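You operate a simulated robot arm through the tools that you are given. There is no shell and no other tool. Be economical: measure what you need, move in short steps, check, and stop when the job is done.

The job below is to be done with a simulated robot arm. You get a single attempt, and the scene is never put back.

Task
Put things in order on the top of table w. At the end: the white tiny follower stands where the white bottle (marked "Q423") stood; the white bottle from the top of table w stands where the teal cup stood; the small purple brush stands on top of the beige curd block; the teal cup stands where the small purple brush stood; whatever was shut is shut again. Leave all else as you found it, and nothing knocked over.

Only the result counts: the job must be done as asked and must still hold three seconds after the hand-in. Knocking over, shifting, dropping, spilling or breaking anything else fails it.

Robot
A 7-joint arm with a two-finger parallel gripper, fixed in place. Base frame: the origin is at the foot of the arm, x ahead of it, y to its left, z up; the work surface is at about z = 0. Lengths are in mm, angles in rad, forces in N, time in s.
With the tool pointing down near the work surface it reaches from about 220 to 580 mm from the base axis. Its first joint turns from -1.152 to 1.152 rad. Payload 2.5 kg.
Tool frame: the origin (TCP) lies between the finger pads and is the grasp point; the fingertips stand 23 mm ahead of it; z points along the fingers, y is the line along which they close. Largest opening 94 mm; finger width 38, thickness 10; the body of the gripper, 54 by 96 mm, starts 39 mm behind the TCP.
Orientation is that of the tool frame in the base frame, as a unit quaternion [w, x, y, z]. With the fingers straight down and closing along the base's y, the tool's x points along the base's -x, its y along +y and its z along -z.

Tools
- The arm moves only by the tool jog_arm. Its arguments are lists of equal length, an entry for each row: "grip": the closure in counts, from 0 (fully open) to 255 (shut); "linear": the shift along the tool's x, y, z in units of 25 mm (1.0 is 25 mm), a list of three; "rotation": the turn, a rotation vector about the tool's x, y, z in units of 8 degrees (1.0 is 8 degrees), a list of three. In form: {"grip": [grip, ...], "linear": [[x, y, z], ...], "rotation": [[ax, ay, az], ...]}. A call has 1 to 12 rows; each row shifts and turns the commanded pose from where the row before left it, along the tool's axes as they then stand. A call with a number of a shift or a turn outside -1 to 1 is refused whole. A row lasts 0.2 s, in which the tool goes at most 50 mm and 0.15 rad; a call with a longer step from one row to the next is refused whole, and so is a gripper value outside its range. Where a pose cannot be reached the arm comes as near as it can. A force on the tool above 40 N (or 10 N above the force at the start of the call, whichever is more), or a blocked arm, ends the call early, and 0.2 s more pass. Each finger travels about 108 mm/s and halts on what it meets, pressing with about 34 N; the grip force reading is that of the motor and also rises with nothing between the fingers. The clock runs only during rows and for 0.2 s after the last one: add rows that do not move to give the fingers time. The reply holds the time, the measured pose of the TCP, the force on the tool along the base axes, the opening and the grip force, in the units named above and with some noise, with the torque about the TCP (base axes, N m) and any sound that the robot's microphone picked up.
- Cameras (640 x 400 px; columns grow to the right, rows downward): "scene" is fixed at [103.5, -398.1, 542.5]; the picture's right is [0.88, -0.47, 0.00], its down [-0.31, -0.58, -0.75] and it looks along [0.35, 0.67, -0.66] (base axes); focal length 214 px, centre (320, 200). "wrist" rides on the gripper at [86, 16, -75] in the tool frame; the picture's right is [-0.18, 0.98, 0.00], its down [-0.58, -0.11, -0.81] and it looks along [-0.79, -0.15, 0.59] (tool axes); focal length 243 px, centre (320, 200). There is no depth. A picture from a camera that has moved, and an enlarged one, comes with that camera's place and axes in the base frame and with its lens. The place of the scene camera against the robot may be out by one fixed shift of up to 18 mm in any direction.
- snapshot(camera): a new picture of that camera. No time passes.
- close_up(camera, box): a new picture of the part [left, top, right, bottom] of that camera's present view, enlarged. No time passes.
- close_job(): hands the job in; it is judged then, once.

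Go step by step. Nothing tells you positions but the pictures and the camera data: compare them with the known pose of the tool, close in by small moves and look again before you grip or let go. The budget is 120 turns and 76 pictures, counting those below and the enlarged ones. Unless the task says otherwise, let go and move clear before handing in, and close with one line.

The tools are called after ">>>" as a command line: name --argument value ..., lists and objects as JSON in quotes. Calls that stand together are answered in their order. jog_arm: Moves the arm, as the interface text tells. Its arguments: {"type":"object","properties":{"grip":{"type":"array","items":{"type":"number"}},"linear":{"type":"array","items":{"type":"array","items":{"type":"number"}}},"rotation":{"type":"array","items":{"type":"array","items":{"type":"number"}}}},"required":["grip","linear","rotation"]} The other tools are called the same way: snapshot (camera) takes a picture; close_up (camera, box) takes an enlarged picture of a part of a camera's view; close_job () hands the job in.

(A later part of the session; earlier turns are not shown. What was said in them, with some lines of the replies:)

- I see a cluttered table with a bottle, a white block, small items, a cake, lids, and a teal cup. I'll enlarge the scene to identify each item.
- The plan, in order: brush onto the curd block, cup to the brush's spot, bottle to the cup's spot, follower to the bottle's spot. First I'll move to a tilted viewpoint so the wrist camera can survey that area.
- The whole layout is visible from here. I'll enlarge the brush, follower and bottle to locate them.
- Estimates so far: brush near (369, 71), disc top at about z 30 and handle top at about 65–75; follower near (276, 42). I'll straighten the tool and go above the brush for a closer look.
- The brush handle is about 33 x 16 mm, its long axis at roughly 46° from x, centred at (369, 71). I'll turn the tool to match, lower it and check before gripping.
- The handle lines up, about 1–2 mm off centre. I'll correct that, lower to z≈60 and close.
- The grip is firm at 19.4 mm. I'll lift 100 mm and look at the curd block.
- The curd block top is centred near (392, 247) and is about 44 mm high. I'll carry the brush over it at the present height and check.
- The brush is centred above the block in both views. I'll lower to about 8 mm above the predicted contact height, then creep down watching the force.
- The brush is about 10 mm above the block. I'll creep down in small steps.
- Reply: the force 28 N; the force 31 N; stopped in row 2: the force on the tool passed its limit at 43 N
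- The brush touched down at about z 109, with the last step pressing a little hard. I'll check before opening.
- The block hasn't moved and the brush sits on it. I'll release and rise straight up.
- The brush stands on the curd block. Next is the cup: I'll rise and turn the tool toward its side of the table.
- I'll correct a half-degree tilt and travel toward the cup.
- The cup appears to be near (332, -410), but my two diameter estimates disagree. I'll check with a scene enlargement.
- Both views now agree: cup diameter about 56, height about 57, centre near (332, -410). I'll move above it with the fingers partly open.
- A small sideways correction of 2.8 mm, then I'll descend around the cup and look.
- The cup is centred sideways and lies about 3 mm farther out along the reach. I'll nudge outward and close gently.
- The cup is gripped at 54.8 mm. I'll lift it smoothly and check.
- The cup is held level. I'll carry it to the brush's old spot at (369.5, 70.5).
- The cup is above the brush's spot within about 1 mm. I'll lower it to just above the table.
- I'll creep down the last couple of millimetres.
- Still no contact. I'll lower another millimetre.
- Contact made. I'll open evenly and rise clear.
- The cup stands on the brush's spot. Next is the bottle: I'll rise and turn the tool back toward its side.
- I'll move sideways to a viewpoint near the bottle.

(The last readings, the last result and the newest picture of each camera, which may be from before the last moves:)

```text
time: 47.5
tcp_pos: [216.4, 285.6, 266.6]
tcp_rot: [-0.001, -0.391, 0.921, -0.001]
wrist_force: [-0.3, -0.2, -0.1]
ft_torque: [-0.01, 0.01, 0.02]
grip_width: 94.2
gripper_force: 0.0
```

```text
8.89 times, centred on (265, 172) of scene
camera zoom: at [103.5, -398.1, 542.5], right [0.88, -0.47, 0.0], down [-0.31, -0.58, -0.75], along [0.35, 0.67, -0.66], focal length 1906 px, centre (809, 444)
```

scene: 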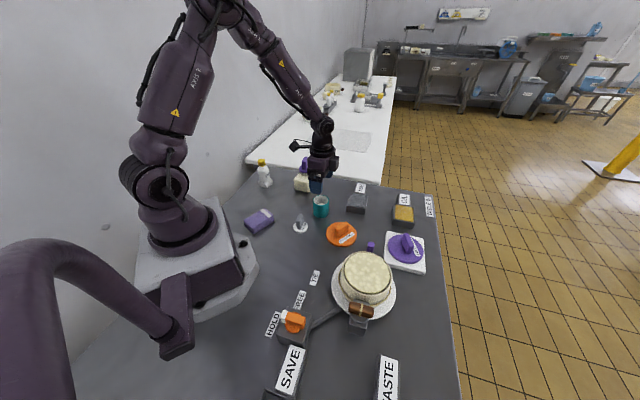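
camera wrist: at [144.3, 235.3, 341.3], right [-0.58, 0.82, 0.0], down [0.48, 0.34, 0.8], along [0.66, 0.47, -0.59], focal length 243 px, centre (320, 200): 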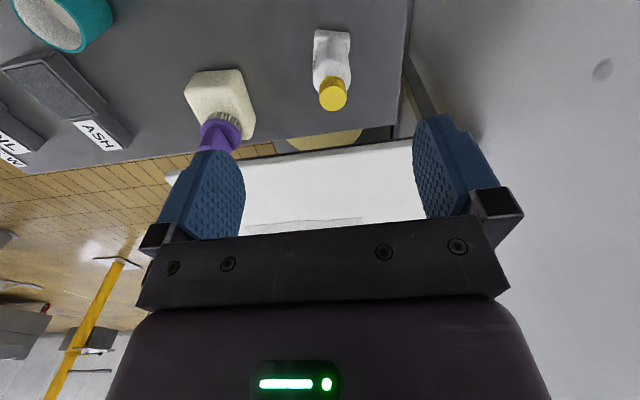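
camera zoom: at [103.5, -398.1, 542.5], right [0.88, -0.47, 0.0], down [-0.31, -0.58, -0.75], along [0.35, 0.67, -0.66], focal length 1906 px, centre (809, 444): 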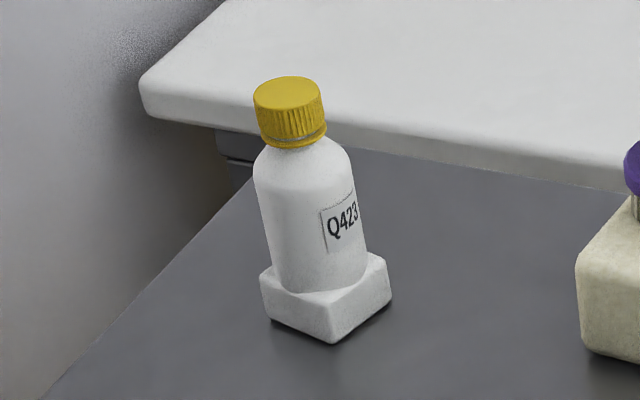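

The bottle stands on a small white block, with its axis near (249, 328.5) and cap top at about z 112. I'll move above it.

>>> jog_arm --grip '[50, 50, 50, 50, 50, 50]' --linear '[[-0.43, 0.05, 0.93], [-0.43, 0.05, 0.93], [-0.43, 0.05, 0.93], [-0.43, 0.05, 0.93], [-0.43, 0.05, 0.93], [0, 0, 0]]' --rotation '[[0, 0, 0], [0, 0, 0], [0, 0, 0], [0, 0, 0], [0, 0, 0], [0, 0, 0]]'

>>> snapshot --camera "wrist"

```text
time: 48.9
tcp_pos: [247.7, 329.5, 152.0]
tcp_rot: [-0.001, -0.391, 0.92, 0.0]
wrist_force: [-0.1, -0.9, -0.9]
ft_torque: [0.04, -0.01, -0.02]
grip_width: 75.5
gripper_force: 0.1
```

```text
38 pictures are left
camera wrist: at [176.4, 277.9, 226.0], right [-0.58, 0.82, 0.0], down [0.48, 0.34, 0.8], along [0.66, 0.47, -0.59], focal length 243 px, centre (320, 200)
```

wrist: 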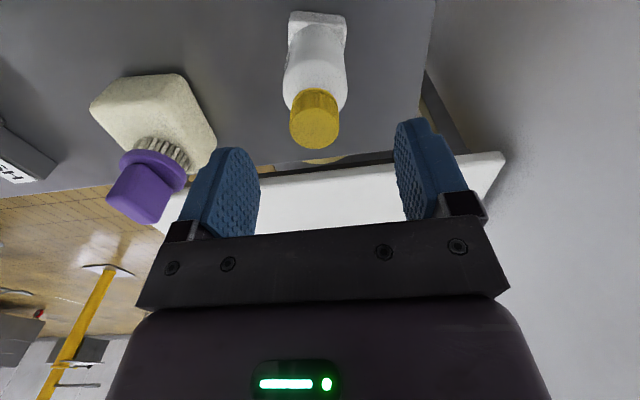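

A 2.5 mm sideways correction, then I'll descend partway around the bottle and check.

>>> jog_arm --grip '[50, 50, 50, 50, 50]' --linear '[[0, -0.1, 0], [0, 0, 0.8], [0, 0, 0.8], [0, 0, 0.7], [0, 0, 0]]' --rotation '[[0, 0, 0], [0, 0, 0], [0, 0, 0], [0, 0, 0], [0, 0, 0]]'

>>> snapshot --camera "wrist"

>>> close_up --camera "scene" --box '[235, 130, 305, 200]'

```text
time: 50.0
tcp_pos: [250.7, 327.8, 93.7]
tcp_rot: [-0.001, -0.391, 0.92, 0.0]
wrist_force: [-0.2, 0.4, -0.7]
ft_torque: [-0.03, -0.01, 0.01]
grip_width: 75.5
gripper_force: 0.1
```

```text
37 pictures are left
camera wrist: at [179.2, 276.3, 168.1], right [-0.58, 0.82, 0.0], down [0.48, 0.34, 0.81], along [0.66, 0.47, -0.59], focal length 243 px, centre (320, 200)
```

wrist: 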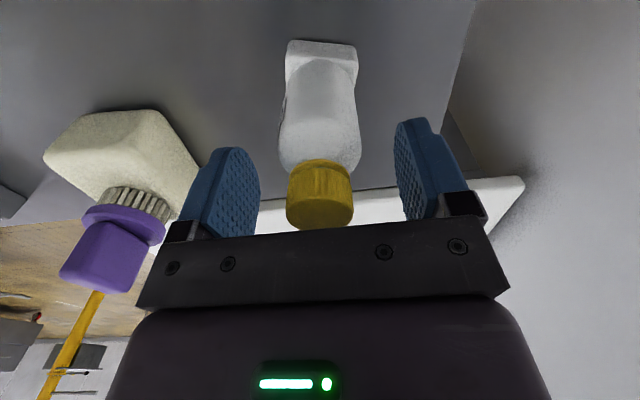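

```text
5.71 times, centred on (270, 165) of scene
camera zoom: at [103.5, -398.1, 542.5], right [0.88, -0.47, 0.0], down [-0.31, -0.58, -0.75], along [0.35, 0.67, -0.66], focal length 1226 px, centre (606, 400)
```

zoom: 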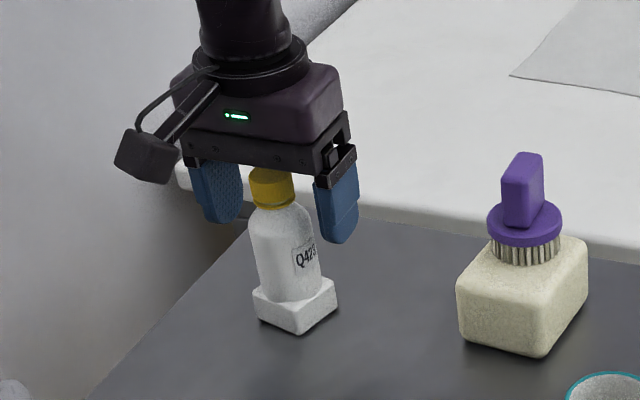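

>>> close_up --camera "wrist" --box '[260, 140, 380, 240]'

```text
4.00 times, centred on (320, 190) of wrist
camera zoom: at [179.2, 276.3, 168.1], right [-0.58, 0.82, 0.0], down [0.48, 0.34, 0.81], along [0.66, 0.47, -0.59], focal length 970 px, centre (320, 240)
```

zoom: 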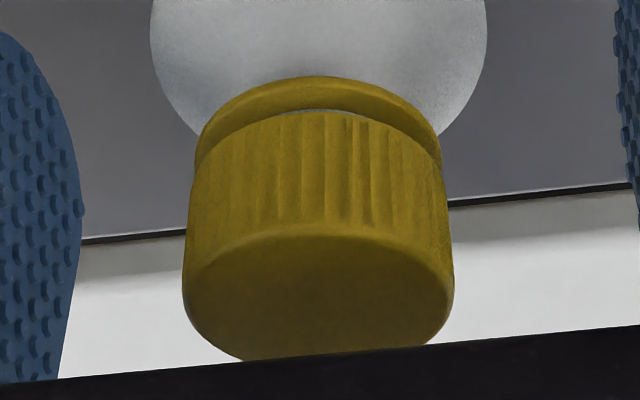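

The cap top is at about z 114, so TCP z 79 leaves clearance under the palm and about 18 mm of pad on the body. I'll descend and close.

>>> jog_arm --grip '[50, 50, 50, 75, 100, 125, 150, 170, 170]' --linear '[[0, 0, 0.3], [0, 0, 0.28], [0, 0, 0], [0, 0, 0], [0, 0, 0], [0, 0, 0], [0, 0, 0], [0, 0, 0], [0, 0, 0]]' --rotation '[[0, 0, 0], [0, 0, 0], [0, 0, 0], [0, 0, 0], [0, 0, 0], [0, 0, 0], [0, 0, 0], [0, 0, 0], [0, 0, 0]]'

>>> snapshot --camera "wrist"

```text
time: 52.0
tcp_pos: [249.8, 328.4, 81.3]
tcp_rot: [-0.001, -0.391, 0.92, 0.0]
wrist_force: [-0.8, -0.4, 0.7]
ft_torque: [-0.01, -0.02, 0.0]
grip_width: 39.8
gripper_force: 34.1
```

```text
34 pictures are left
camera wrist: at [179.1, 276.4, 154.2], right [-0.58, 0.82, 0.0], down [0.48, 0.34, 0.81], along [0.66, 0.47, -0.59], focal length 243 px, centre (320, 200)
```

wrist: 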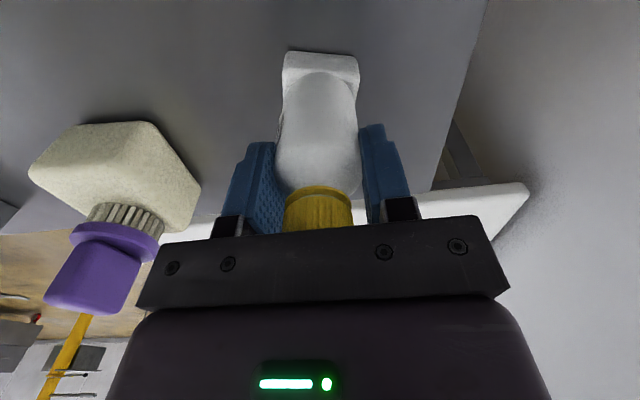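

Gripped at 39.8 mm. I'll lift a little and see whether the block stays.

>>> jog_arm --grip '[190, 190, 190, 190]' --linear '[[0, 0, -0.2], [0, 0, -0.4], [0, 0, -0.4], [0, 0, 0]]' --rotation '[[0, 0, 0], [0, 0, 0], [0, 0, 0], [0, 0, 0]]'

>>> close_up --camera "scene" --box '[235, 130, 305, 200]'

```text
time: 53.0
tcp_pos: [250.8, 325.8, 104.6]
tcp_rot: [0.0, -0.39, 0.921, 0.0]
wrist_force: [0.1, -0.6, -1.0]
ft_torque: [-0.05, 0.01, 0.03]
grip_width: 39.8
gripper_force: 33.8
```

```text
5.71 times, centred on (270, 165) of scene
camera zoom: at [103.5, -398.1, 542.5], right [0.88, -0.47, 0.0], down [-0.31, -0.58, -0.75], along [0.35, 0.67, -0.66], focal length 1226 px, centre (606, 400)
```

zoom: 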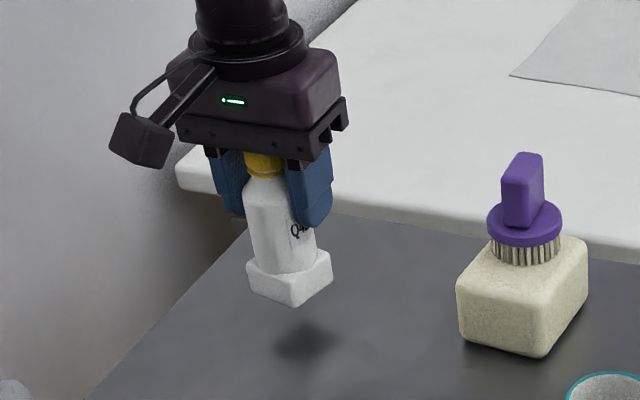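

The white block is the bottle's own base, so it travels with it. The bottle's spot is (250, 327) on the table, with TCP z 80 at contact. I'll lift it high and carry it across.

>>> jog_arm --grip '[190, 190, 190, 190, 190, 190, 190, 190, 190, 190, 190, 190]' --linear '[[0, 0, -0.6], [0, 0, -1], [0, 0, -1], [0, 0, -1], [0, 0, -1], [0, 0, -0.4], [0.31, -0.46, 0], [0.62, -0.925, 0], [0.62, -0.925, 0], [0.62, -0.925, 0], [0.62, -0.925, 0], [0.62, -0.925, 0]]' --rotation '[[0, 0, 0], [0, 0, 0], [0, 0, 0], [0, 0, 0], [0, 0, 0], [0, 0, 0], [0, 0, 0], [0, 0, 0], [0, 0, 0], [0, 0, 0], [0, 0, 0], [0, 0, 0]]'

>>> jog_arm --grip '[190, 190, 190, 190, 190, 190, 190, 190, 190, 190, 190, 190]' --linear '[[0.62, -0.925, 0], [0.62, -0.925, 0], [0.62, -0.925, 0], [0.62, -0.925, 0], [0.62, -0.925, 0], [0.62, -0.925, 0], [0.31, -0.46, 0], [0, 0, 0], [0, 0, 0], [0, 0, 0], [0, 0, 0], [0, 0, 0]]' --rotation '[[0, 0, 0], [0, 0, 0], [0, 0, 0], [0, 0, 0], [0, 0, 0], [0, 0, 0], [0, 0, 0.5], [0, 0, 1], [0, 0, 1], [0, 0, 1], [0, 0, 1], [0, 0, 1]]'

>>> jog_arm --grip '[190, 190, 190, 190, 190, 190, 190, 190]' --linear '[[0, 0, 0], [0, 0, 0], [0, 0, 0], [0, 0, 0], [0, 0, 0], [0, 0, 0], [0, 0, 0], [0, 0, 0]]' --rotation '[[0, 0, 1], [0, 0, 1], [0, 0, 1], [0, 0, 1], [0, 0, 1], [0, 0, 1], [0, 0, 0.5], [0, 0, 0]]'

```text
time: 55.6
tcp_pos: [284.0, 176.8, 228.9]
tcp_rot: [0.0, -0.391, 0.921, -0.001]
wrist_force: [0.3, -0.4, -2.1]
ft_torque: [0.01, 0.0, 0.03]
grip_width: 39.9
gripper_force: 34.0
```

```text
time: 58.2
tcp_pos: [320.3, 0.8, 230.3]
tcp_rot: [-0.001, -0.016, 1.0, -0.001]
wrist_force: [-0.1, -0.3, -1.5]
ft_torque: [-0.01, 0.02, -0.04]
grip_width: 39.8
gripper_force: 33.9
```

```text
time: 60.0
tcp_pos: [321.7, 1.0, 230.9]
tcp_rot: [0.0, 0.423, 0.906, -0.002]
wrist_force: [0.4, 0.6, -1.3]
ft_torque: [-0.02, 0.0, -0.01]
grip_width: 40.0
gripper_force: 33.3
```

I'll continue to above the cup's old spot at about (333.5, -411.5).

>>> jog_arm --grip '[190, 190, 190, 190, 190, 190, 190, 190]' --linear '[[-0.432, -0.34, 0], [-0.863, -0.681, 0], [-0.863, -0.681, 0], [-0.863, -0.681, 0], [-0.863, -0.681, 0], [-0.863, -0.681, 0], [-0.863, -0.681, 0], [-0.863, -0.681, 0]]' --rotation '[[0, 0, 0], [0, 0, 0], [0, 0, 0], [0, 0, 0], [0, 0, 0], [0, 0, 0], [0, 0, 0], [0, 0, 0]]'

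>>> jog_arm --grip '[190, 190, 190, 190, 190, 190, 190, 190, 190]' --linear '[[-0.863, -0.681, 0], [-0.863, -0.681, 0], [-0.863, -0.681, 0], [-0.863, -0.681, 0], [-0.863, -0.681, 0], [-0.863, -0.681, 0], [-0.863, -0.681, 0], [-0.432, -0.341, 0], [0, 0, 0]]' --rotation '[[0, 0, 0], [0, 0, 0], [0, 0, 0], [0, 0, 0], [0, 0, 0], [0, 0, 0], [0, 0, 0], [0, 0, 0], [0, 0, 0]]'

>>> snapshot --camera "wrist"

```text
time: 61.9
tcp_pos: [324.5, -204.8, 228.2]
tcp_rot: [-0.001, 0.423, 0.906, -0.001]
wrist_force: [-0.4, -0.9, -2.3]
ft_torque: [-0.02, 0.01, 0.03]
grip_width: 40.0
gripper_force: 34.1
```

```text
time: 63.9
tcp_pos: [332.1, -411.2, 229.8]
tcp_rot: [0.0, 0.423, 0.906, -0.001]
wrist_force: [-0.1, -0.1, -1.7]
ft_torque: [-0.01, -0.04, 0.01]
grip_width: 39.9
gripper_force: 33.8
```

```text
32 pictures are left
camera wrist: at [290.3, -334.7, 303.1], right [0.87, 0.49, 0.0], down [0.29, -0.52, 0.81], along [0.39, -0.7, -0.59], focal length 243 px, centre (320, 200)
```

wrist: 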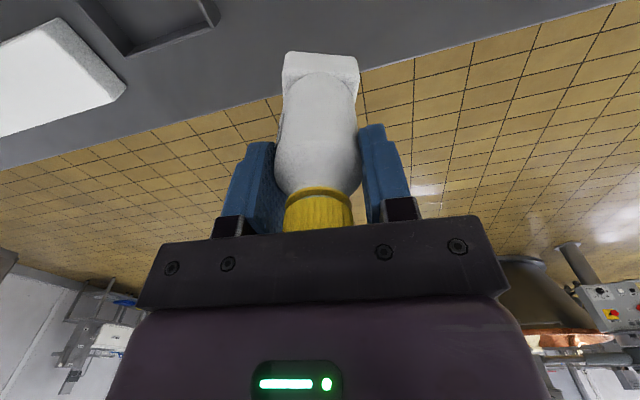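

It's positioned well. I'll lower to about 4 mm above the table.

>>> jog_arm --grip '[190, 190, 190, 190, 190, 190, 190, 190, 190, 190]' --linear '[[0, 0, 0.3], [0, 0, 0.8], [0, 0, 0.8], [0, 0, 0.8], [0, 0, 0.8], [0, 0, 0.8], [0, 0, 0.8], [0, 0, 0.5], [0, 0, 0.24], [0, 0, 0]]' --rotation '[[0, 0, 0], [0, 0, 0], [0, 0, 0], [0, 0, 0], [0, 0, 0], [0, 0, 0], [0, 0, 0], [0, 0, 0], [0, 0, 0], [0, 0, 0]]'

>>> close_up --camera "scene" --box '[360, 300, 480, 400]'

>>> snapshot --camera "wrist"

```text
time: 66.0
tcp_pos: [333.7, -411.9, 83.5]
tcp_rot: [0.0, 0.423, 0.906, -0.001]
wrist_force: [-0.8, 0.8, -0.8]
ft_torque: [-0.01, 0.03, -0.02]
grip_width: 39.7
gripper_force: 33.9
```

```text
4.00 times, centred on (420, 350) of scene
camera zoom: at [103.5, -398.1, 542.5], right [0.88, -0.47, 0.0], down [-0.31, -0.58, -0.75], along [0.35, 0.67, -0.66], focal length 858 px, centre (-80, -400)
```

zoom: 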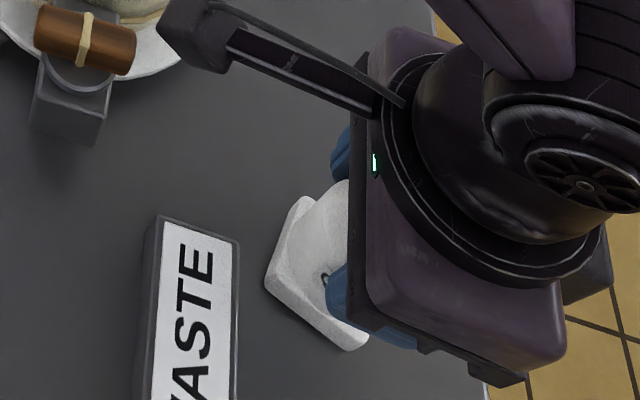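

```text
30 pictures are left
camera wrist: at [290.3, -335.9, 157.3], right [0.87, 0.49, 0.0], down [0.29, -0.51, 0.81], along [0.39, -0.7, -0.59], focal length 243 px, centre (320, 200)
```

wrist: 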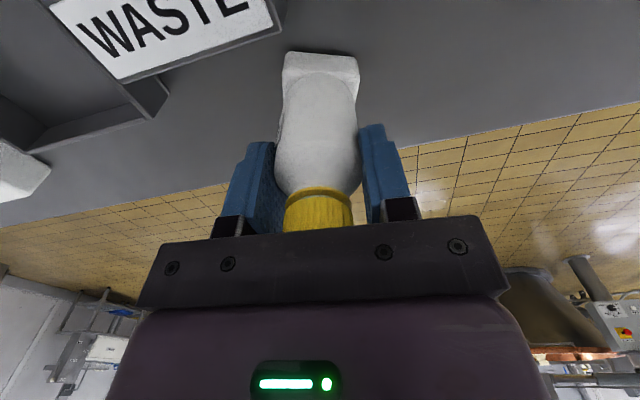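

Clear of the WASTE block. I'll creep down to contact.

>>> jog_arm --grip '[190, 190, 190]' --linear '[[0, 0, 0.06], [0, 0, 0.04], [0, 0, 0]]' --rotation '[[0, 0, 0], [0, 0, 0], [0, 0, 0]]'

```text
time: 66.8
tcp_pos: [333.3, -411.3, 81.2]
tcp_rot: [0.0, 0.423, 0.906, -0.001]
wrist_force: [-0.1, -0.4, -2.3]
ft_torque: [0.01, 0.0, 0.01]
grip_width: 39.9
gripper_force: 34.4
```

>>> jog_arm --grip '[190, 190]' --linear '[[0, 0, 0.04], [0, 0, 0]]' --rotation '[[0, 0, 0], [0, 0, 0]]'

```text
time: 67.5
tcp_pos: [334.0, -411.1, 80.5]
tcp_rot: [0.0, 0.422, 0.906, -0.001]
wrist_force: [0.5, -0.3, -2.0]
ft_torque: [-0.01, -0.02, 0.01]
grip_width: 40.1
gripper_force: 33.7
```

Not touching yet. I'll lower another millimetre.

>>> jog_arm --grip '[190, 190]' --linear '[[0, 0, 0.04], [0, 0, 0]]' --rotation '[[0, 0, 0], [0, 0, 0]]'

```text
time: 68.0
tcp_pos: [334.5, -410.6, 80.4]
tcp_rot: [-0.001, 0.423, 0.906, -0.001]
wrist_force: [-1.3, 1.8, 6.4]
ft_torque: [0.35, 0.07, 0.06]
grip_width: 39.9
gripper_force: 34.2
```

Contact. I'll open evenly and rise.

>>> jog_arm --grip '[145, 135, 115, 90, 60, 50, 50, 50, 50, 50, 50]' --linear '[[0, 0, 0], [0, 0, 0], [0, 0, 0], [0, 0, 0], [0, 0, 0], [0, 0, 0], [0, 0, -0.4], [0, 0, -0.9], [0, 0, -1], [0, 0, -1], [0, 0, -1]]' --rotation '[[0, 0, 0], [0, 0, 0], [0, 0, 0], [0, 0, 0], [0, 0, 0], [0, 0, 0], [0, 0, 0], [0, 0, 0], [0, 0, 0], [0, 0, 0], [0, 0, 0]]'

>>> snapshot --camera "wrist"

>>> snapshot --camera "scene"

```text
time: 70.5
tcp_pos: [334.9, -410.4, 186.9]
tcp_rot: [-0.001, 0.422, 0.906, 0.0]
wrist_force: [0.2, 0.5, 0.3]
ft_torque: [-0.03, 0.0, -0.02]
grip_width: 75.7
gripper_force: 0.1
```

```text
29 pictures are left
camera wrist: at [291.8, -334.9, 261.7], right [0.87, 0.49, 0.0], down [0.29, -0.51, 0.81], along [0.39, -0.7, -0.59], focal length 243 px, centre (320, 200)
```

wrist: 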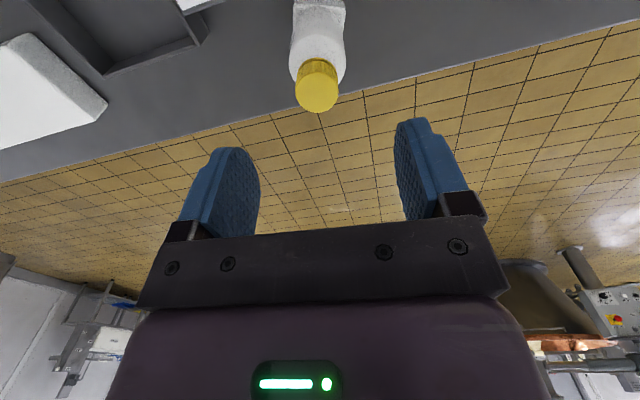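

```text
28 pictures are left
```

scene: 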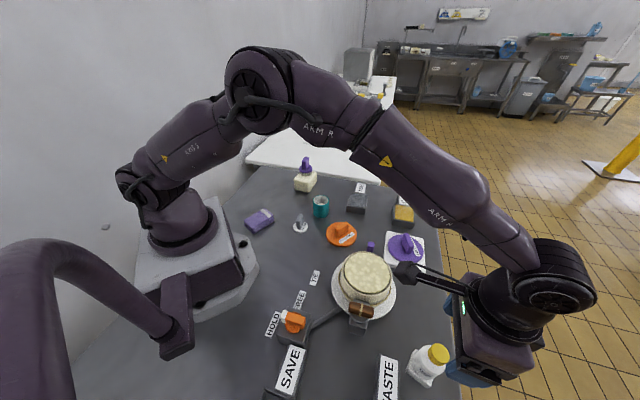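

The bottle stands on the cup's spot. Last is the follower: I'll travel to above it and turn the tool.

>>> jog_arm --grip '[50, 50, 50, 50, 50, 50, 50, 50, 50, 50, 50, 50]' --linear '[[0, 0, -0.8], [0.9625, 0.614, 0], [0.9625, 0.614, 0], [0.9625, 0.614, 0], [0.9625, 0.614, 0], [0.9625, 0.614, 0], [0.9625, 0.614, 0], [0.9625, 0.614, 0], [0.9625, 0.614, 0], [0.9625, 0.614, 0], [0.9625, 0.614, 0], [0.9625, 0.614, 0]]' --rotation '[[0, 0, 0], [0, 0, 0], [0, 0, 0], [0, 0, 0], [0, 0, 0], [0, 0, 0], [0, 0, 0], [0, 0, 0], [0, 0, 0], [0, 0, 0], [0, 0, 0], [0, 0, 0]]'

>>> jog_arm --grip '[100, 100, 100, 100, 100, 100, 100, 100, 100, 100, 100, 100]' --linear '[[0.9625, 0.614, 0], [0.9625, 0.614, 0], [0.9625, 0.614, 0], [0.9625, 0.614, 0], [0.9625, 0.614, 0], [0, 0, 0], [0, 0, 0], [0, 0, 0], [0, 0, 0], [0, 0, 0], [0, 0, 0], [0, 0, 0]]' --rotation '[[0, 0, 0], [0, 0, 0], [0, 0, 0], [0, 0, 0], [0, 0, 0], [0, 0, -1], [0, 0, -1], [0, 0, -1], [0, 0, -1], [0, 0, -1], [0, 0, -1], [0, 0, -1]]'

>>> jog_arm --grip '[100, 100, 100, 100, 100, 100, 100, 100, 100]' --linear '[[0, 0, 0.5], [0, 0, 0.5], [0, 0, 0.5], [0, 0, 0.5], [0, 0, 0.5], [0, 0, 0.5], [0, 0, 0], [0, 0, 0], [0, 0, 0]]' --rotation '[[0, 0, -1], [0, 0, -1], [0, 0, -1], [0, 0, -1], [0, 0, -1], [0, 0, -1], [0, 0, 0], [0, 0, 0], [0, 0, 0]]'

>>> snapshot --camera "wrist"

```text
time: 73.0
tcp_pos: [291.2, -102.0, 207.6]
tcp_rot: [0.0, 0.423, 0.906, 0.0]
wrist_force: [0.0, -0.5, 1.0]
ft_torque: [0.0, 0.01, 0.01]
grip_width: 75.5
gripper_force: 0.1
```

```text
time: 75.7
tcp_pos: [272.9, 41.6, 206.4]
tcp_rot: [-0.001, -0.053, 0.999, -0.001]
wrist_force: [0.1, 0.2, 0.2]
ft_torque: [-0.01, 0.01, -0.02]
grip_width: 57.4
gripper_force: 0.1
```

```text
time: 77.7
tcp_pos: [273.9, 43.3, 132.4]
tcp_rot: [-0.001, -0.454, 0.891, 0.0]
wrist_force: [0.0, -0.5, 0.4]
ft_torque: [0.01, 0.01, 0.0]
grip_width: 57.1
gripper_force: 0.0
```

```text
27 pictures are left
camera wrist: at [210.4, -18.5, 206.5], right [-0.69, 0.73, 0.0], down [0.43, 0.41, 0.81], along [0.58, 0.55, -0.59], focal length 243 px, centre (320, 200)
```

wrist: 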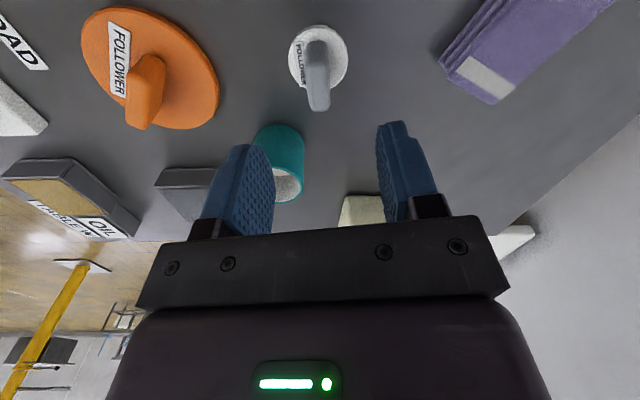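

>>> close_up --camera "wrist" --box '[270, 10, 370, 120]'

```text
3.64 times, centred on (320, 65) of wrist
camera zoom: at [210.4, -18.5, 206.5], right [-0.69, 0.73, 0.0], down [0.43, 0.41, 0.81], along [0.58, 0.55, -0.59], focal length 882 px, centre (320, 691)
```

zoom: 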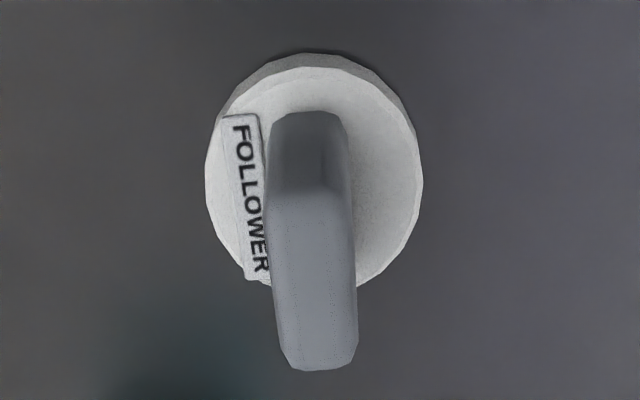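

The follower's handle runs at about 47°, centred near (276, 42.5), top at about z 42. I'll correct the turn and position, go down partway, and check.

>>> jog_arm --grip '[120, 120, 120, 120, 120]' --linear '[[0, 0, 0], [-0.08, -0.04, 0.9], [0, 0, 0.9], [0, 0, 0.7], [0, 0, 0]]' --rotation '[[0, 0, 0.87], [0, 0, 0], [0, 0, 0], [0, 0, 0], [0, 0, 0]]'

>>> snapshot --camera "wrist"

```text
time: 78.8
tcp_pos: [274.5, 43.8, 70.1]
tcp_rot: [0.0, -0.398, 0.917, 0.0]
wrist_force: [-0.2, -0.1, -0.2]
ft_torque: [-0.02, -0.01, -0.01]
grip_width: 49.6
gripper_force: 0.1
```

```text
25 pictures are left
camera wrist: at [203.9, -9.2, 144.2], right [-0.59, 0.81, 0.0], down [0.48, 0.35, 0.81], along [0.65, 0.48, -0.59], focal length 243 px, centre (320, 200)
```

wrist: 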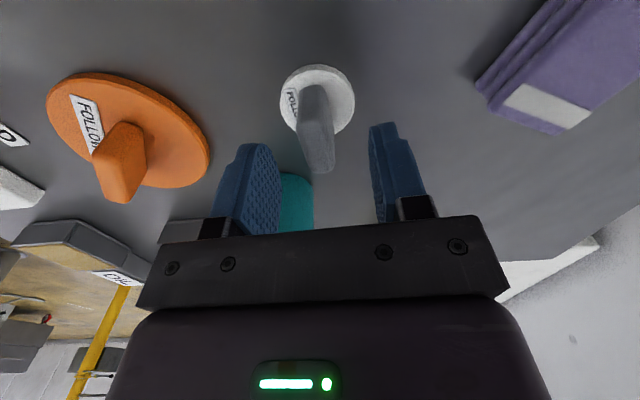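

Aligned. I'll descend to z≈34 and close on the handle.

>>> jog_arm --grip '[120, 120, 120, 160, 200, 240, 240, 240]' --linear '[[0, -0.03, 0.72], [0, 0, 0.7], [0, 0, 0], [0, 0, 0], [0, 0, 0], [0, 0, 0], [0, 0, 0], [0, 0, 0]]' --rotation '[[0, 0, 0], [0, 0, 0], [0, 0, 0], [0, 0, 0], [0, 0, 0], [0, 0, 0], [0, 0, 0], [0, 0, 0]]'

>>> snapshot --camera "wrist"

```text
time: 80.7
tcp_pos: [275.3, 41.5, 34.6]
tcp_rot: [0.0, -0.399, 0.917, 0.0]
wrist_force: [-0.5, 0.0, 0.5]
ft_torque: [0.01, 0.02, -0.05]
grip_width: 15.3
gripper_force: 34.1
```

```text
24 pictures are left
camera wrist: at [204.9, -11.0, 108.5], right [-0.59, 0.81, 0.0], down [0.48, 0.35, 0.81], along [0.65, 0.48, -0.59], focal length 243 px, centre (320, 200)
```

wrist: 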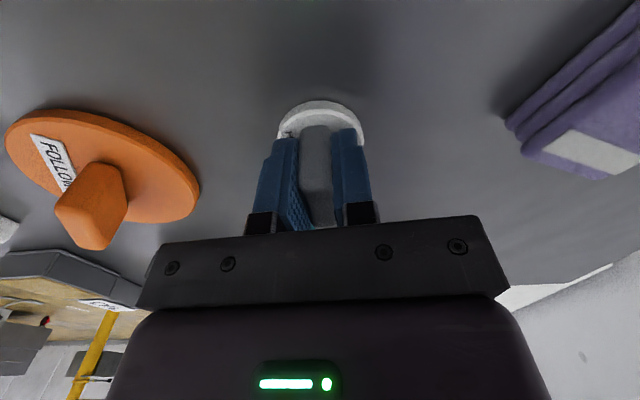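

The handle is gripped at 15 mm. I'll lift and carry it to the bottle's spot at (250, 327).

>>> jog_arm --grip '[245, 245, 245, 245, 245, 245, 245, 245, 245]' --linear '[[0, 0, -0.4], [0, 0, -0.9], [0, 0, -0.9], [0, 0, -0.9], [-0.38, 0.425, 0], [-0.767, 0.855, 0], [-0.767, 0.855, 0], [-0.767, 0.855, 0], [-0.767, 0.855, 0]]' --rotation '[[0, 0, 0], [0, 0, 0], [0, 0, 0], [0, 0, 0], [0, 0, 0], [0, 0, 0], [0, 0, 0], [0, 0, 0], [0, 0, 0]]'

>>> jog_arm --grip '[245, 245, 245, 245, 245, 245, 245]' --linear '[[-0.767, 0.855, 0], [-0.767, 0.855, 0], [-0.767, 0.855, 0], [-0.767, 0.855, 0], [-0.767, 0.855, 0], [-0.387, 0.43, 0], [0, 0, 0]]' --rotation '[[0, 0, 0], [0, 0, 0], [0, 0, 0], [0, 0, 0], [0, 0, 0], [0, 0, 0], [0, 0, 0]]'

>>> snapshot --camera "wrist"

>>> close_up --camera "scene" --box '[235, 130, 305, 200]'

```text
time: 82.7
tcp_pos: [263.3, 169.8, 112.6]
tcp_rot: [-0.002, -0.398, 0.917, 0.0]
wrist_force: [-0.5, -0.4, -0.2]
ft_torque: [0.03, 0.02, 0.01]
grip_width: 15.2
gripper_force: 34.2
```

```text
time: 84.2
tcp_pos: [250.5, 327.9, 110.9]
tcp_rot: [-0.001, -0.399, 0.917, 0.001]
wrist_force: [-0.3, -1.3, -0.3]
ft_torque: [0.0, -0.02, -0.02]
grip_width: 15.2
gripper_force: 33.7
```

```text
23 pictures are left
camera wrist: at [179.6, 274.3, 184.8], right [-0.59, 0.81, 0.0], down [0.48, 0.35, 0.8], along [0.65, 0.48, -0.59], focal length 243 px, centre (320, 200)
```

wrist: 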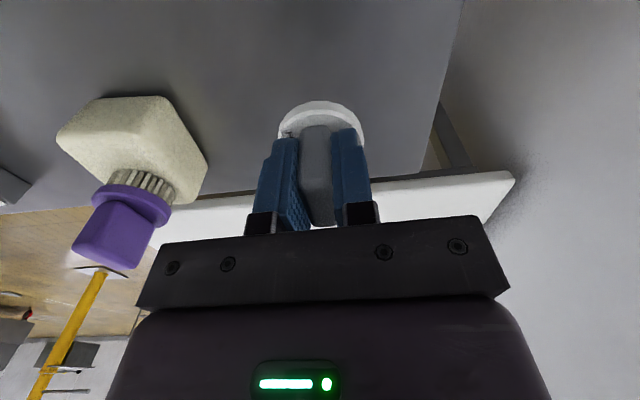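

```text
5.71 times, centred on (270, 165) of scene
camera zoom: at [103.5, -398.1, 542.5], right [0.88, -0.47, 0.0], down [-0.31, -0.58, -0.75], along [0.35, 0.67, -0.66], focal length 1226 px, centre (606, 400)
```

zoom: 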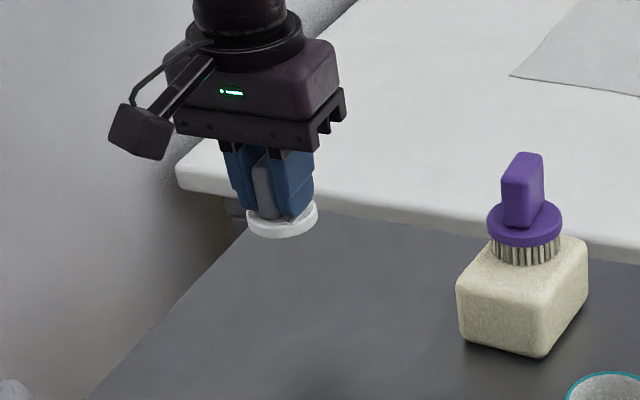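

It's above the bottle's spot. I'll lower it to just above the table.

>>> jog_arm --grip '[245, 245, 245, 245, 245, 245]' --linear '[[0, 0, 0.4], [0, 0, 0.8], [0, 0, 0.8], [0, 0, 0.6], [0, 0, 0.3], [0, 0, 0]]' --rotation '[[0, 0, 0], [0, 0, 0], [0, 0, 0], [0, 0, 0], [0, 0, 0], [0, 0, 0]]'

>>> jog_arm --grip '[245, 245]' --linear '[[0, 0, 0.05], [0, 0, 0]]' --rotation '[[0, 0, 0], [0, 0, 0]]'

```text
time: 85.7
tcp_pos: [251.0, 329.0, 36.7]
tcp_rot: [-0.001, -0.399, 0.917, -0.001]
wrist_force: [0.5, -0.2, -0.2]
ft_torque: [0.01, 0.01, -0.01]
grip_width: 15.3
gripper_force: 34.4
```

```text
time: 86.2
tcp_pos: [251.1, 328.5, 36.7]
tcp_rot: [0.0, -0.399, 0.917, 0.0]
wrist_force: [-0.2, -0.4, -0.6]
ft_torque: [-0.02, -0.02, 0.02]
grip_width: 15.0
gripper_force: 33.4
```

>>> jog_arm --grip '[245, 245]' --linear '[[0, 0, 0.04], [0, 0, 0]]' --rotation '[[0, 0, 0], [0, 0, 0]]'

```text
time: 86.8
tcp_pos: [249.7, 327.9, 35.6]
tcp_rot: [-0.001, -0.398, 0.917, -0.001]
wrist_force: [-0.1, -0.9, -1.0]
ft_torque: [0.01, 0.01, -0.02]
grip_width: 15.5
gripper_force: 33.7
```

Still no contact. I'll lower another millimetre.

>>> jog_arm --grip '[245, 245]' --linear '[[0, 0, 0.04], [0, 0, 0]]' --rotation '[[0, 0, 0], [0, 0, 0]]'

```text
time: 87.5
tcp_pos: [249.3, 326.5, 33.9]
tcp_rot: [-0.001, -0.399, 0.917, 0.0]
wrist_force: [0.1, -0.8, -0.6]
ft_torque: [0.01, 0.03, 0.03]
grip_width: 15.1
gripper_force: 34.7
```

>>> jog_arm --grip '[245, 245]' --linear '[[0, 0, 0.03], [0, 0, 0]]' --rotation '[[0, 0, 0], [0, 0, 0]]'

```text
time: 88.0
tcp_pos: [250.2, 328.6, 34.4]
tcp_rot: [-0.001, -0.399, 0.917, -0.001]
wrist_force: [-0.9, -1.6, 4.3]
ft_torque: [-0.05, 0.01, 0.0]
grip_width: 15.1
gripper_force: 34.1
```

Contact. I'll open and rise clear.

>>> jog_arm --grip '[210, 190, 160, 130, 110, 110, 110, 110, 110, 110]' --linear '[[0, 0, 0], [0, 0, 0], [0, 0, 0], [0, 0, 0], [0, 0, 0], [0, 0, -0.4], [0, 0, -0.9], [0, 0, -1], [0, 0, -1], [0, 0, -1]]' --rotation '[[0, 0, 0], [0, 0, 0], [0, 0, 0], [0, 0, 0], [0, 0, 0], [0, 0, 0], [0, 0, 0], [0, 0, 0], [0, 0, 0], [0, 0, 0]]'

>>> snapshot --camera "wrist"

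>>> snapshot --camera "scene"

```text
time: 90.2
tcp_pos: [249.6, 328.6, 141.2]
tcp_rot: [-0.002, -0.399, 0.917, 0.0]
wrist_force: [-0.4, -0.3, 0.7]
ft_torque: [-0.01, 0.0, -0.02]
grip_width: 53.4
gripper_force: 0.0
```

```text
21 pictures are left
camera wrist: at [179.3, 275.1, 215.2], right [-0.59, 0.8, 0.0], down [0.48, 0.35, 0.8], along [0.65, 0.48, -0.59], focal length 243 px, centre (320, 200)
```

wrist: 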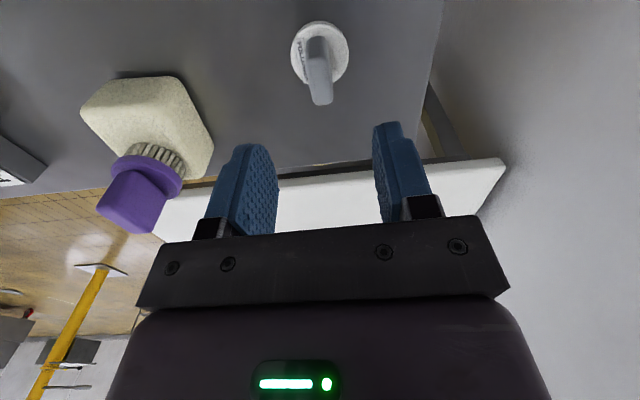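

```text
20 pictures are left
```

scene: 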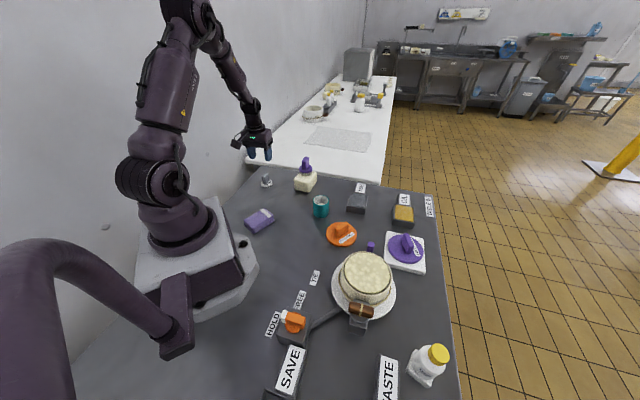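

All four are in place. One enlarged check against the first picture of the same area.

>>> close_up --camera "scene" --box '[230, 150, 350, 240]'

>>> close_up --camera "scene" --box '[250, 250, 460, 400]'

```text
4.44 times, centred on (290, 195) of scene
camera zoom: at [103.5, -398.1, 542.5], right [0.88, -0.47, 0.0], down [-0.31, -0.58, -0.75], along [0.35, 0.67, -0.66], focal length 953 px, centre (453, 222)
```

zoom: 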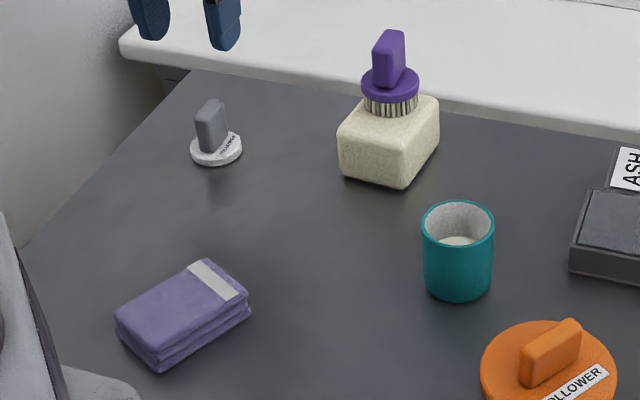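

```text
2.67 times, centred on (355, 325) of scene
camera zoom: at [103.5, -398.1, 542.5], right [0.88, -0.47, 0.0], down [-0.31, -0.58, -0.75], along [0.35, 0.67, -0.66], focal length 572 px, centre (227, -133)
```

zoom: 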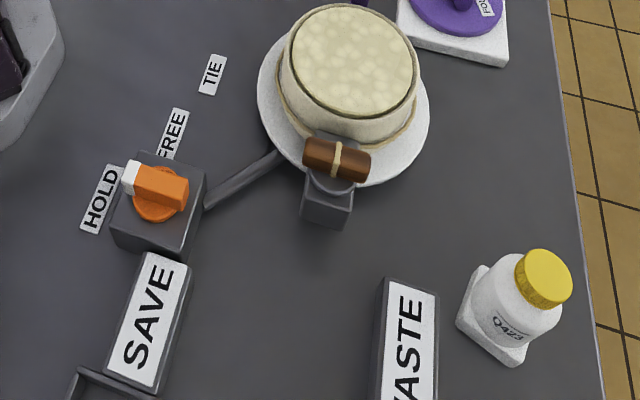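

Comparing with the first picture, the follower and bottle match their targets. The cup is about 6–7 mm off the brush's original centre, because the brush sat off-centre along its handle in my grip. I'll go back and shift the cup.

>>> jog_arm --grip '[60, 60, 60, 60, 60, 60, 60, 60, 60, 60, 60, 60]' --linear '[[0, 0, -0.9], [0.392, -0.95, -0.1], [0.392, -0.95, 0], [0.392, -0.95, 0], [0.392, -0.95, 0], [0.392, -0.95, 0], [0.392, -0.95, 0], [0.392, -0.95, 0], [0.392, -0.95, 0], [0.392, -0.95, 0], [0.392, -0.95, 0], [0.392, -0.95, 0]]' --rotation '[[0, 0, 0], [0, 0, 0], [0, 0, 0], [0, 0, 0], [0, 0, 0], [0, 0, 0], [0, 0, 0], [0, 0, 0], [0, 0, 0], [0, 0, 0], [0, 0, 0], [0, 0, 0]]'

>>> jog_arm --grip '[40, 40, 40, 40]' --linear '[[0, 0, 0.9], [0, 0, 0.9], [0, 0, 0.4], [0, 0, 0]]' --rotation '[[0, 0, 0], [0, 0, 0], [0, 0, 0], [0, 0, 0]]'

>>> snapshot --camera "wrist"

```text
time: 92.8
tcp_pos: [367.2, 70.5, 168.5]
tcp_rot: [-0.001, -0.399, 0.917, 0.0]
wrist_force: [0.6, 0.5, 0.0]
ft_torque: [-0.03, 0.02, -0.02]
grip_width: 72.0
gripper_force: 0.0
```

```text
time: 93.8
tcp_pos: [367.5, 71.1, 112.0]
tcp_rot: [-0.001, -0.398, 0.917, -0.001]
wrist_force: [0.2, 0.4, -0.4]
ft_torque: [0.01, 0.02, -0.01]
grip_width: 79.5
gripper_force: 0.0
```

```text
17 pictures are left
camera wrist: at [297.5, 17.9, 186.3], right [-0.59, 0.81, 0.0], down [0.48, 0.35, 0.81], along [0.65, 0.48, -0.59], focal length 243 px, centre (320, 200)
```

wrist: 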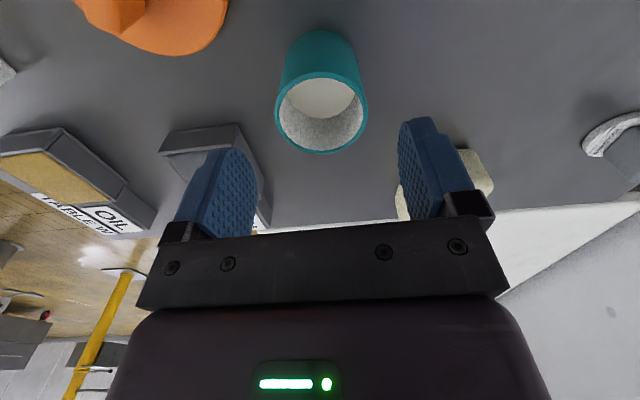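

The cup is centred between the fingers. I'll descend and grip it.

>>> jog_arm --grip '[40, 40, 40, 40, 40, 65, 85, 105, 125, 145, 165, 165]' --linear '[[0, 0, 0.7], [0, 0, 0.7], [0, 0, 0.7], [0, 0, 0.7], [0, 0, 0], [0, 0, 0], [0, 0, 0], [0, 0, 0], [0, 0, 0], [0, 0, 0], [0, 0, 0], [0, 0, 0]]' --rotation '[[0, 0, 0], [0, 0, 0], [0, 0, 0], [0, 0, 0], [0, 0, 0], [0, 0, 0], [0, 0, 0], [0, 0, 0], [0, 0, 0], [0, 0, 0], [0, 0, 0], [0, 0, 0]]'

```text
time: 96.5
tcp_pos: [367.8, 70.1, 42.4]
tcp_rot: [-0.001, -0.399, 0.917, -0.001]
wrist_force: [1.3, -0.4, 0.5]
ft_torque: [0.03, -0.03, 0.01]
grip_width: 54.2
gripper_force: 34.8
```

Gripped. I'll lift 8 mm, shift by (5.5, -2.5), and lower to about 1 mm above the table.

>>> jog_arm --grip '[165, 165, 165, 165, 165, 165]' --linear '[[0, 0, -0.16], [0, 0, -0.16], [-0.077, -0.23, 0], [0, 0, 0], [0, 0, 0.26], [0, 0, 0]]' --rotation '[[0, 0, 0], [0, 0, 0], [0, 0, 0], [0, 0, 0], [0, 0, 0], [0, 0, 0]]'

>>> close_up --camera "scene" --box '[230, 150, 350, 240]'

```text
time: 97.8
tcp_pos: [372.3, 67.4, 44.4]
tcp_rot: [0.0, -0.399, 0.917, 0.0]
wrist_force: [0.3, 0.7, -0.5]
ft_torque: [0.03, 0.01, 0.01]
grip_width: 54.3
gripper_force: 33.9
```

```text
4.44 times, centred on (290, 195) of scene
camera zoom: at [103.5, -398.1, 542.5], right [0.88, -0.47, 0.0], down [-0.31, -0.58, -0.75], along [0.35, 0.67, -0.66], focal length 953 px, centre (453, 222)
```

zoom: 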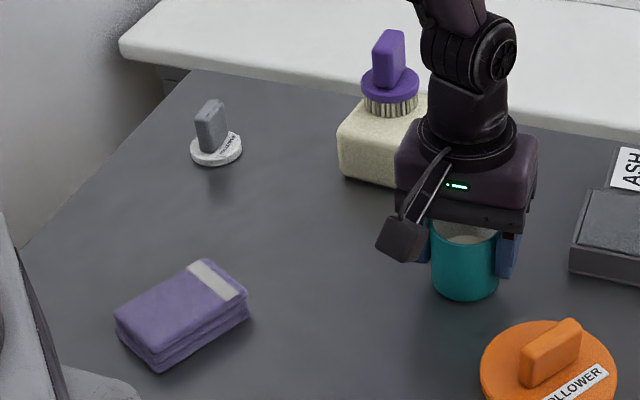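

The cup's image now matches the brush's original column. I'll creep down.

>>> jog_arm --grip '[165, 165]' --linear '[[0, 0, 0.04], [0, 0, 0]]' --rotation '[[0, 0, 0], [0, 0, 0]]'

```text
time: 98.5
tcp_pos: [371.8, 67.5, 42.8]
tcp_rot: [-0.001, -0.398, 0.917, 0.0]
wrist_force: [0.3, -0.3, -0.8]
ft_torque: [0.02, 0.02, -0.03]
grip_width: 54.3
gripper_force: 34.4
```

>>> jog_arm --grip '[165, 165]' --linear '[[0, 0, 0.035], [0, 0, 0]]' --rotation '[[0, 0, 0], [0, 0, 0]]'

```text
time: 99.0
tcp_pos: [373.9, 68.1, 42.5]
tcp_rot: [-0.001, -0.399, 0.917, 0.0]
wrist_force: [-2.9, 0.5, 9.4]
ft_torque: [-0.03, 0.16, -0.03]
grip_width: 54.3
gripper_force: 33.7
```

Contact. I'll release and rise well clear.

>>> jog_arm --grip '[105, 95, 80, 60, 40, 40, 40, 40, 40, 40, 40, 40]' --linear '[[0, 0, 0], [0, 0, 0], [0, 0, 0], [0, 0, 0], [0, 0, 0], [0, 0, 0], [0, 0, -0.4], [0, 0, -0.9], [0, 0, -1], [0, 0, -1], [0, 0, -1], [0, 0, -1]]' --rotation '[[0, 0, 0], [0, 0, 0], [0, 0, 0], [0, 0, 0], [0, 0, 0], [0, 0, 0], [0, 0, 0], [0, 0, 0], [0, 0, 0], [0, 0, 0], [0, 0, 0], [0, 0, 0]]'

>>> close_up --camera "scene" --box '[230, 150, 350, 240]'

>>> snapshot --camera "scene"

```text
time: 101.7
tcp_pos: [373.4, 67.7, 175.4]
tcp_rot: [-0.001, -0.399, 0.917, -0.001]
wrist_force: [-0.2, -0.4, -0.3]
ft_torque: [-0.01, 0.03, 0.07]
grip_width: 79.1
gripper_force: 0.0
```

```text
4.44 times, centred on (290, 195) of scene
camera zoom: at [103.5, -398.1, 542.5], right [0.88, -0.47, 0.0], down [-0.31, -0.58, -0.75], along [0.35, 0.67, -0.66], focal length 953 px, centre (453, 222)
```

zoom: 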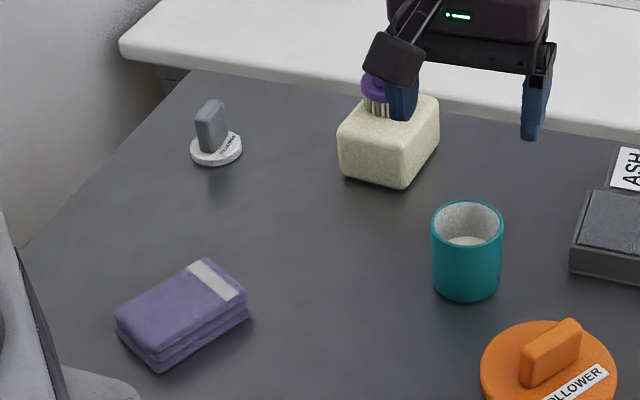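

```text
14 pictures are left
```

scene: 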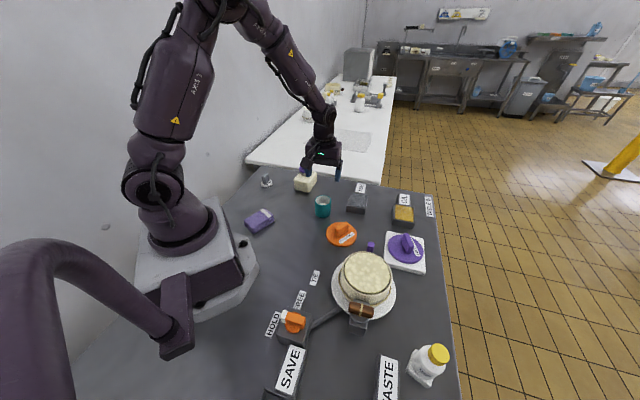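

Everything stands where it was asked, nothing was knocked over, nothing was opened along the way, and the gripper is empty and clear. I'm handing in.

>>> close_job

```text
The job is handed in.
```

The job is handed in: the brush is on the curd block, and the cup, bottle and follower each stand on the spots you named, to within a few millimetres by the pictures.
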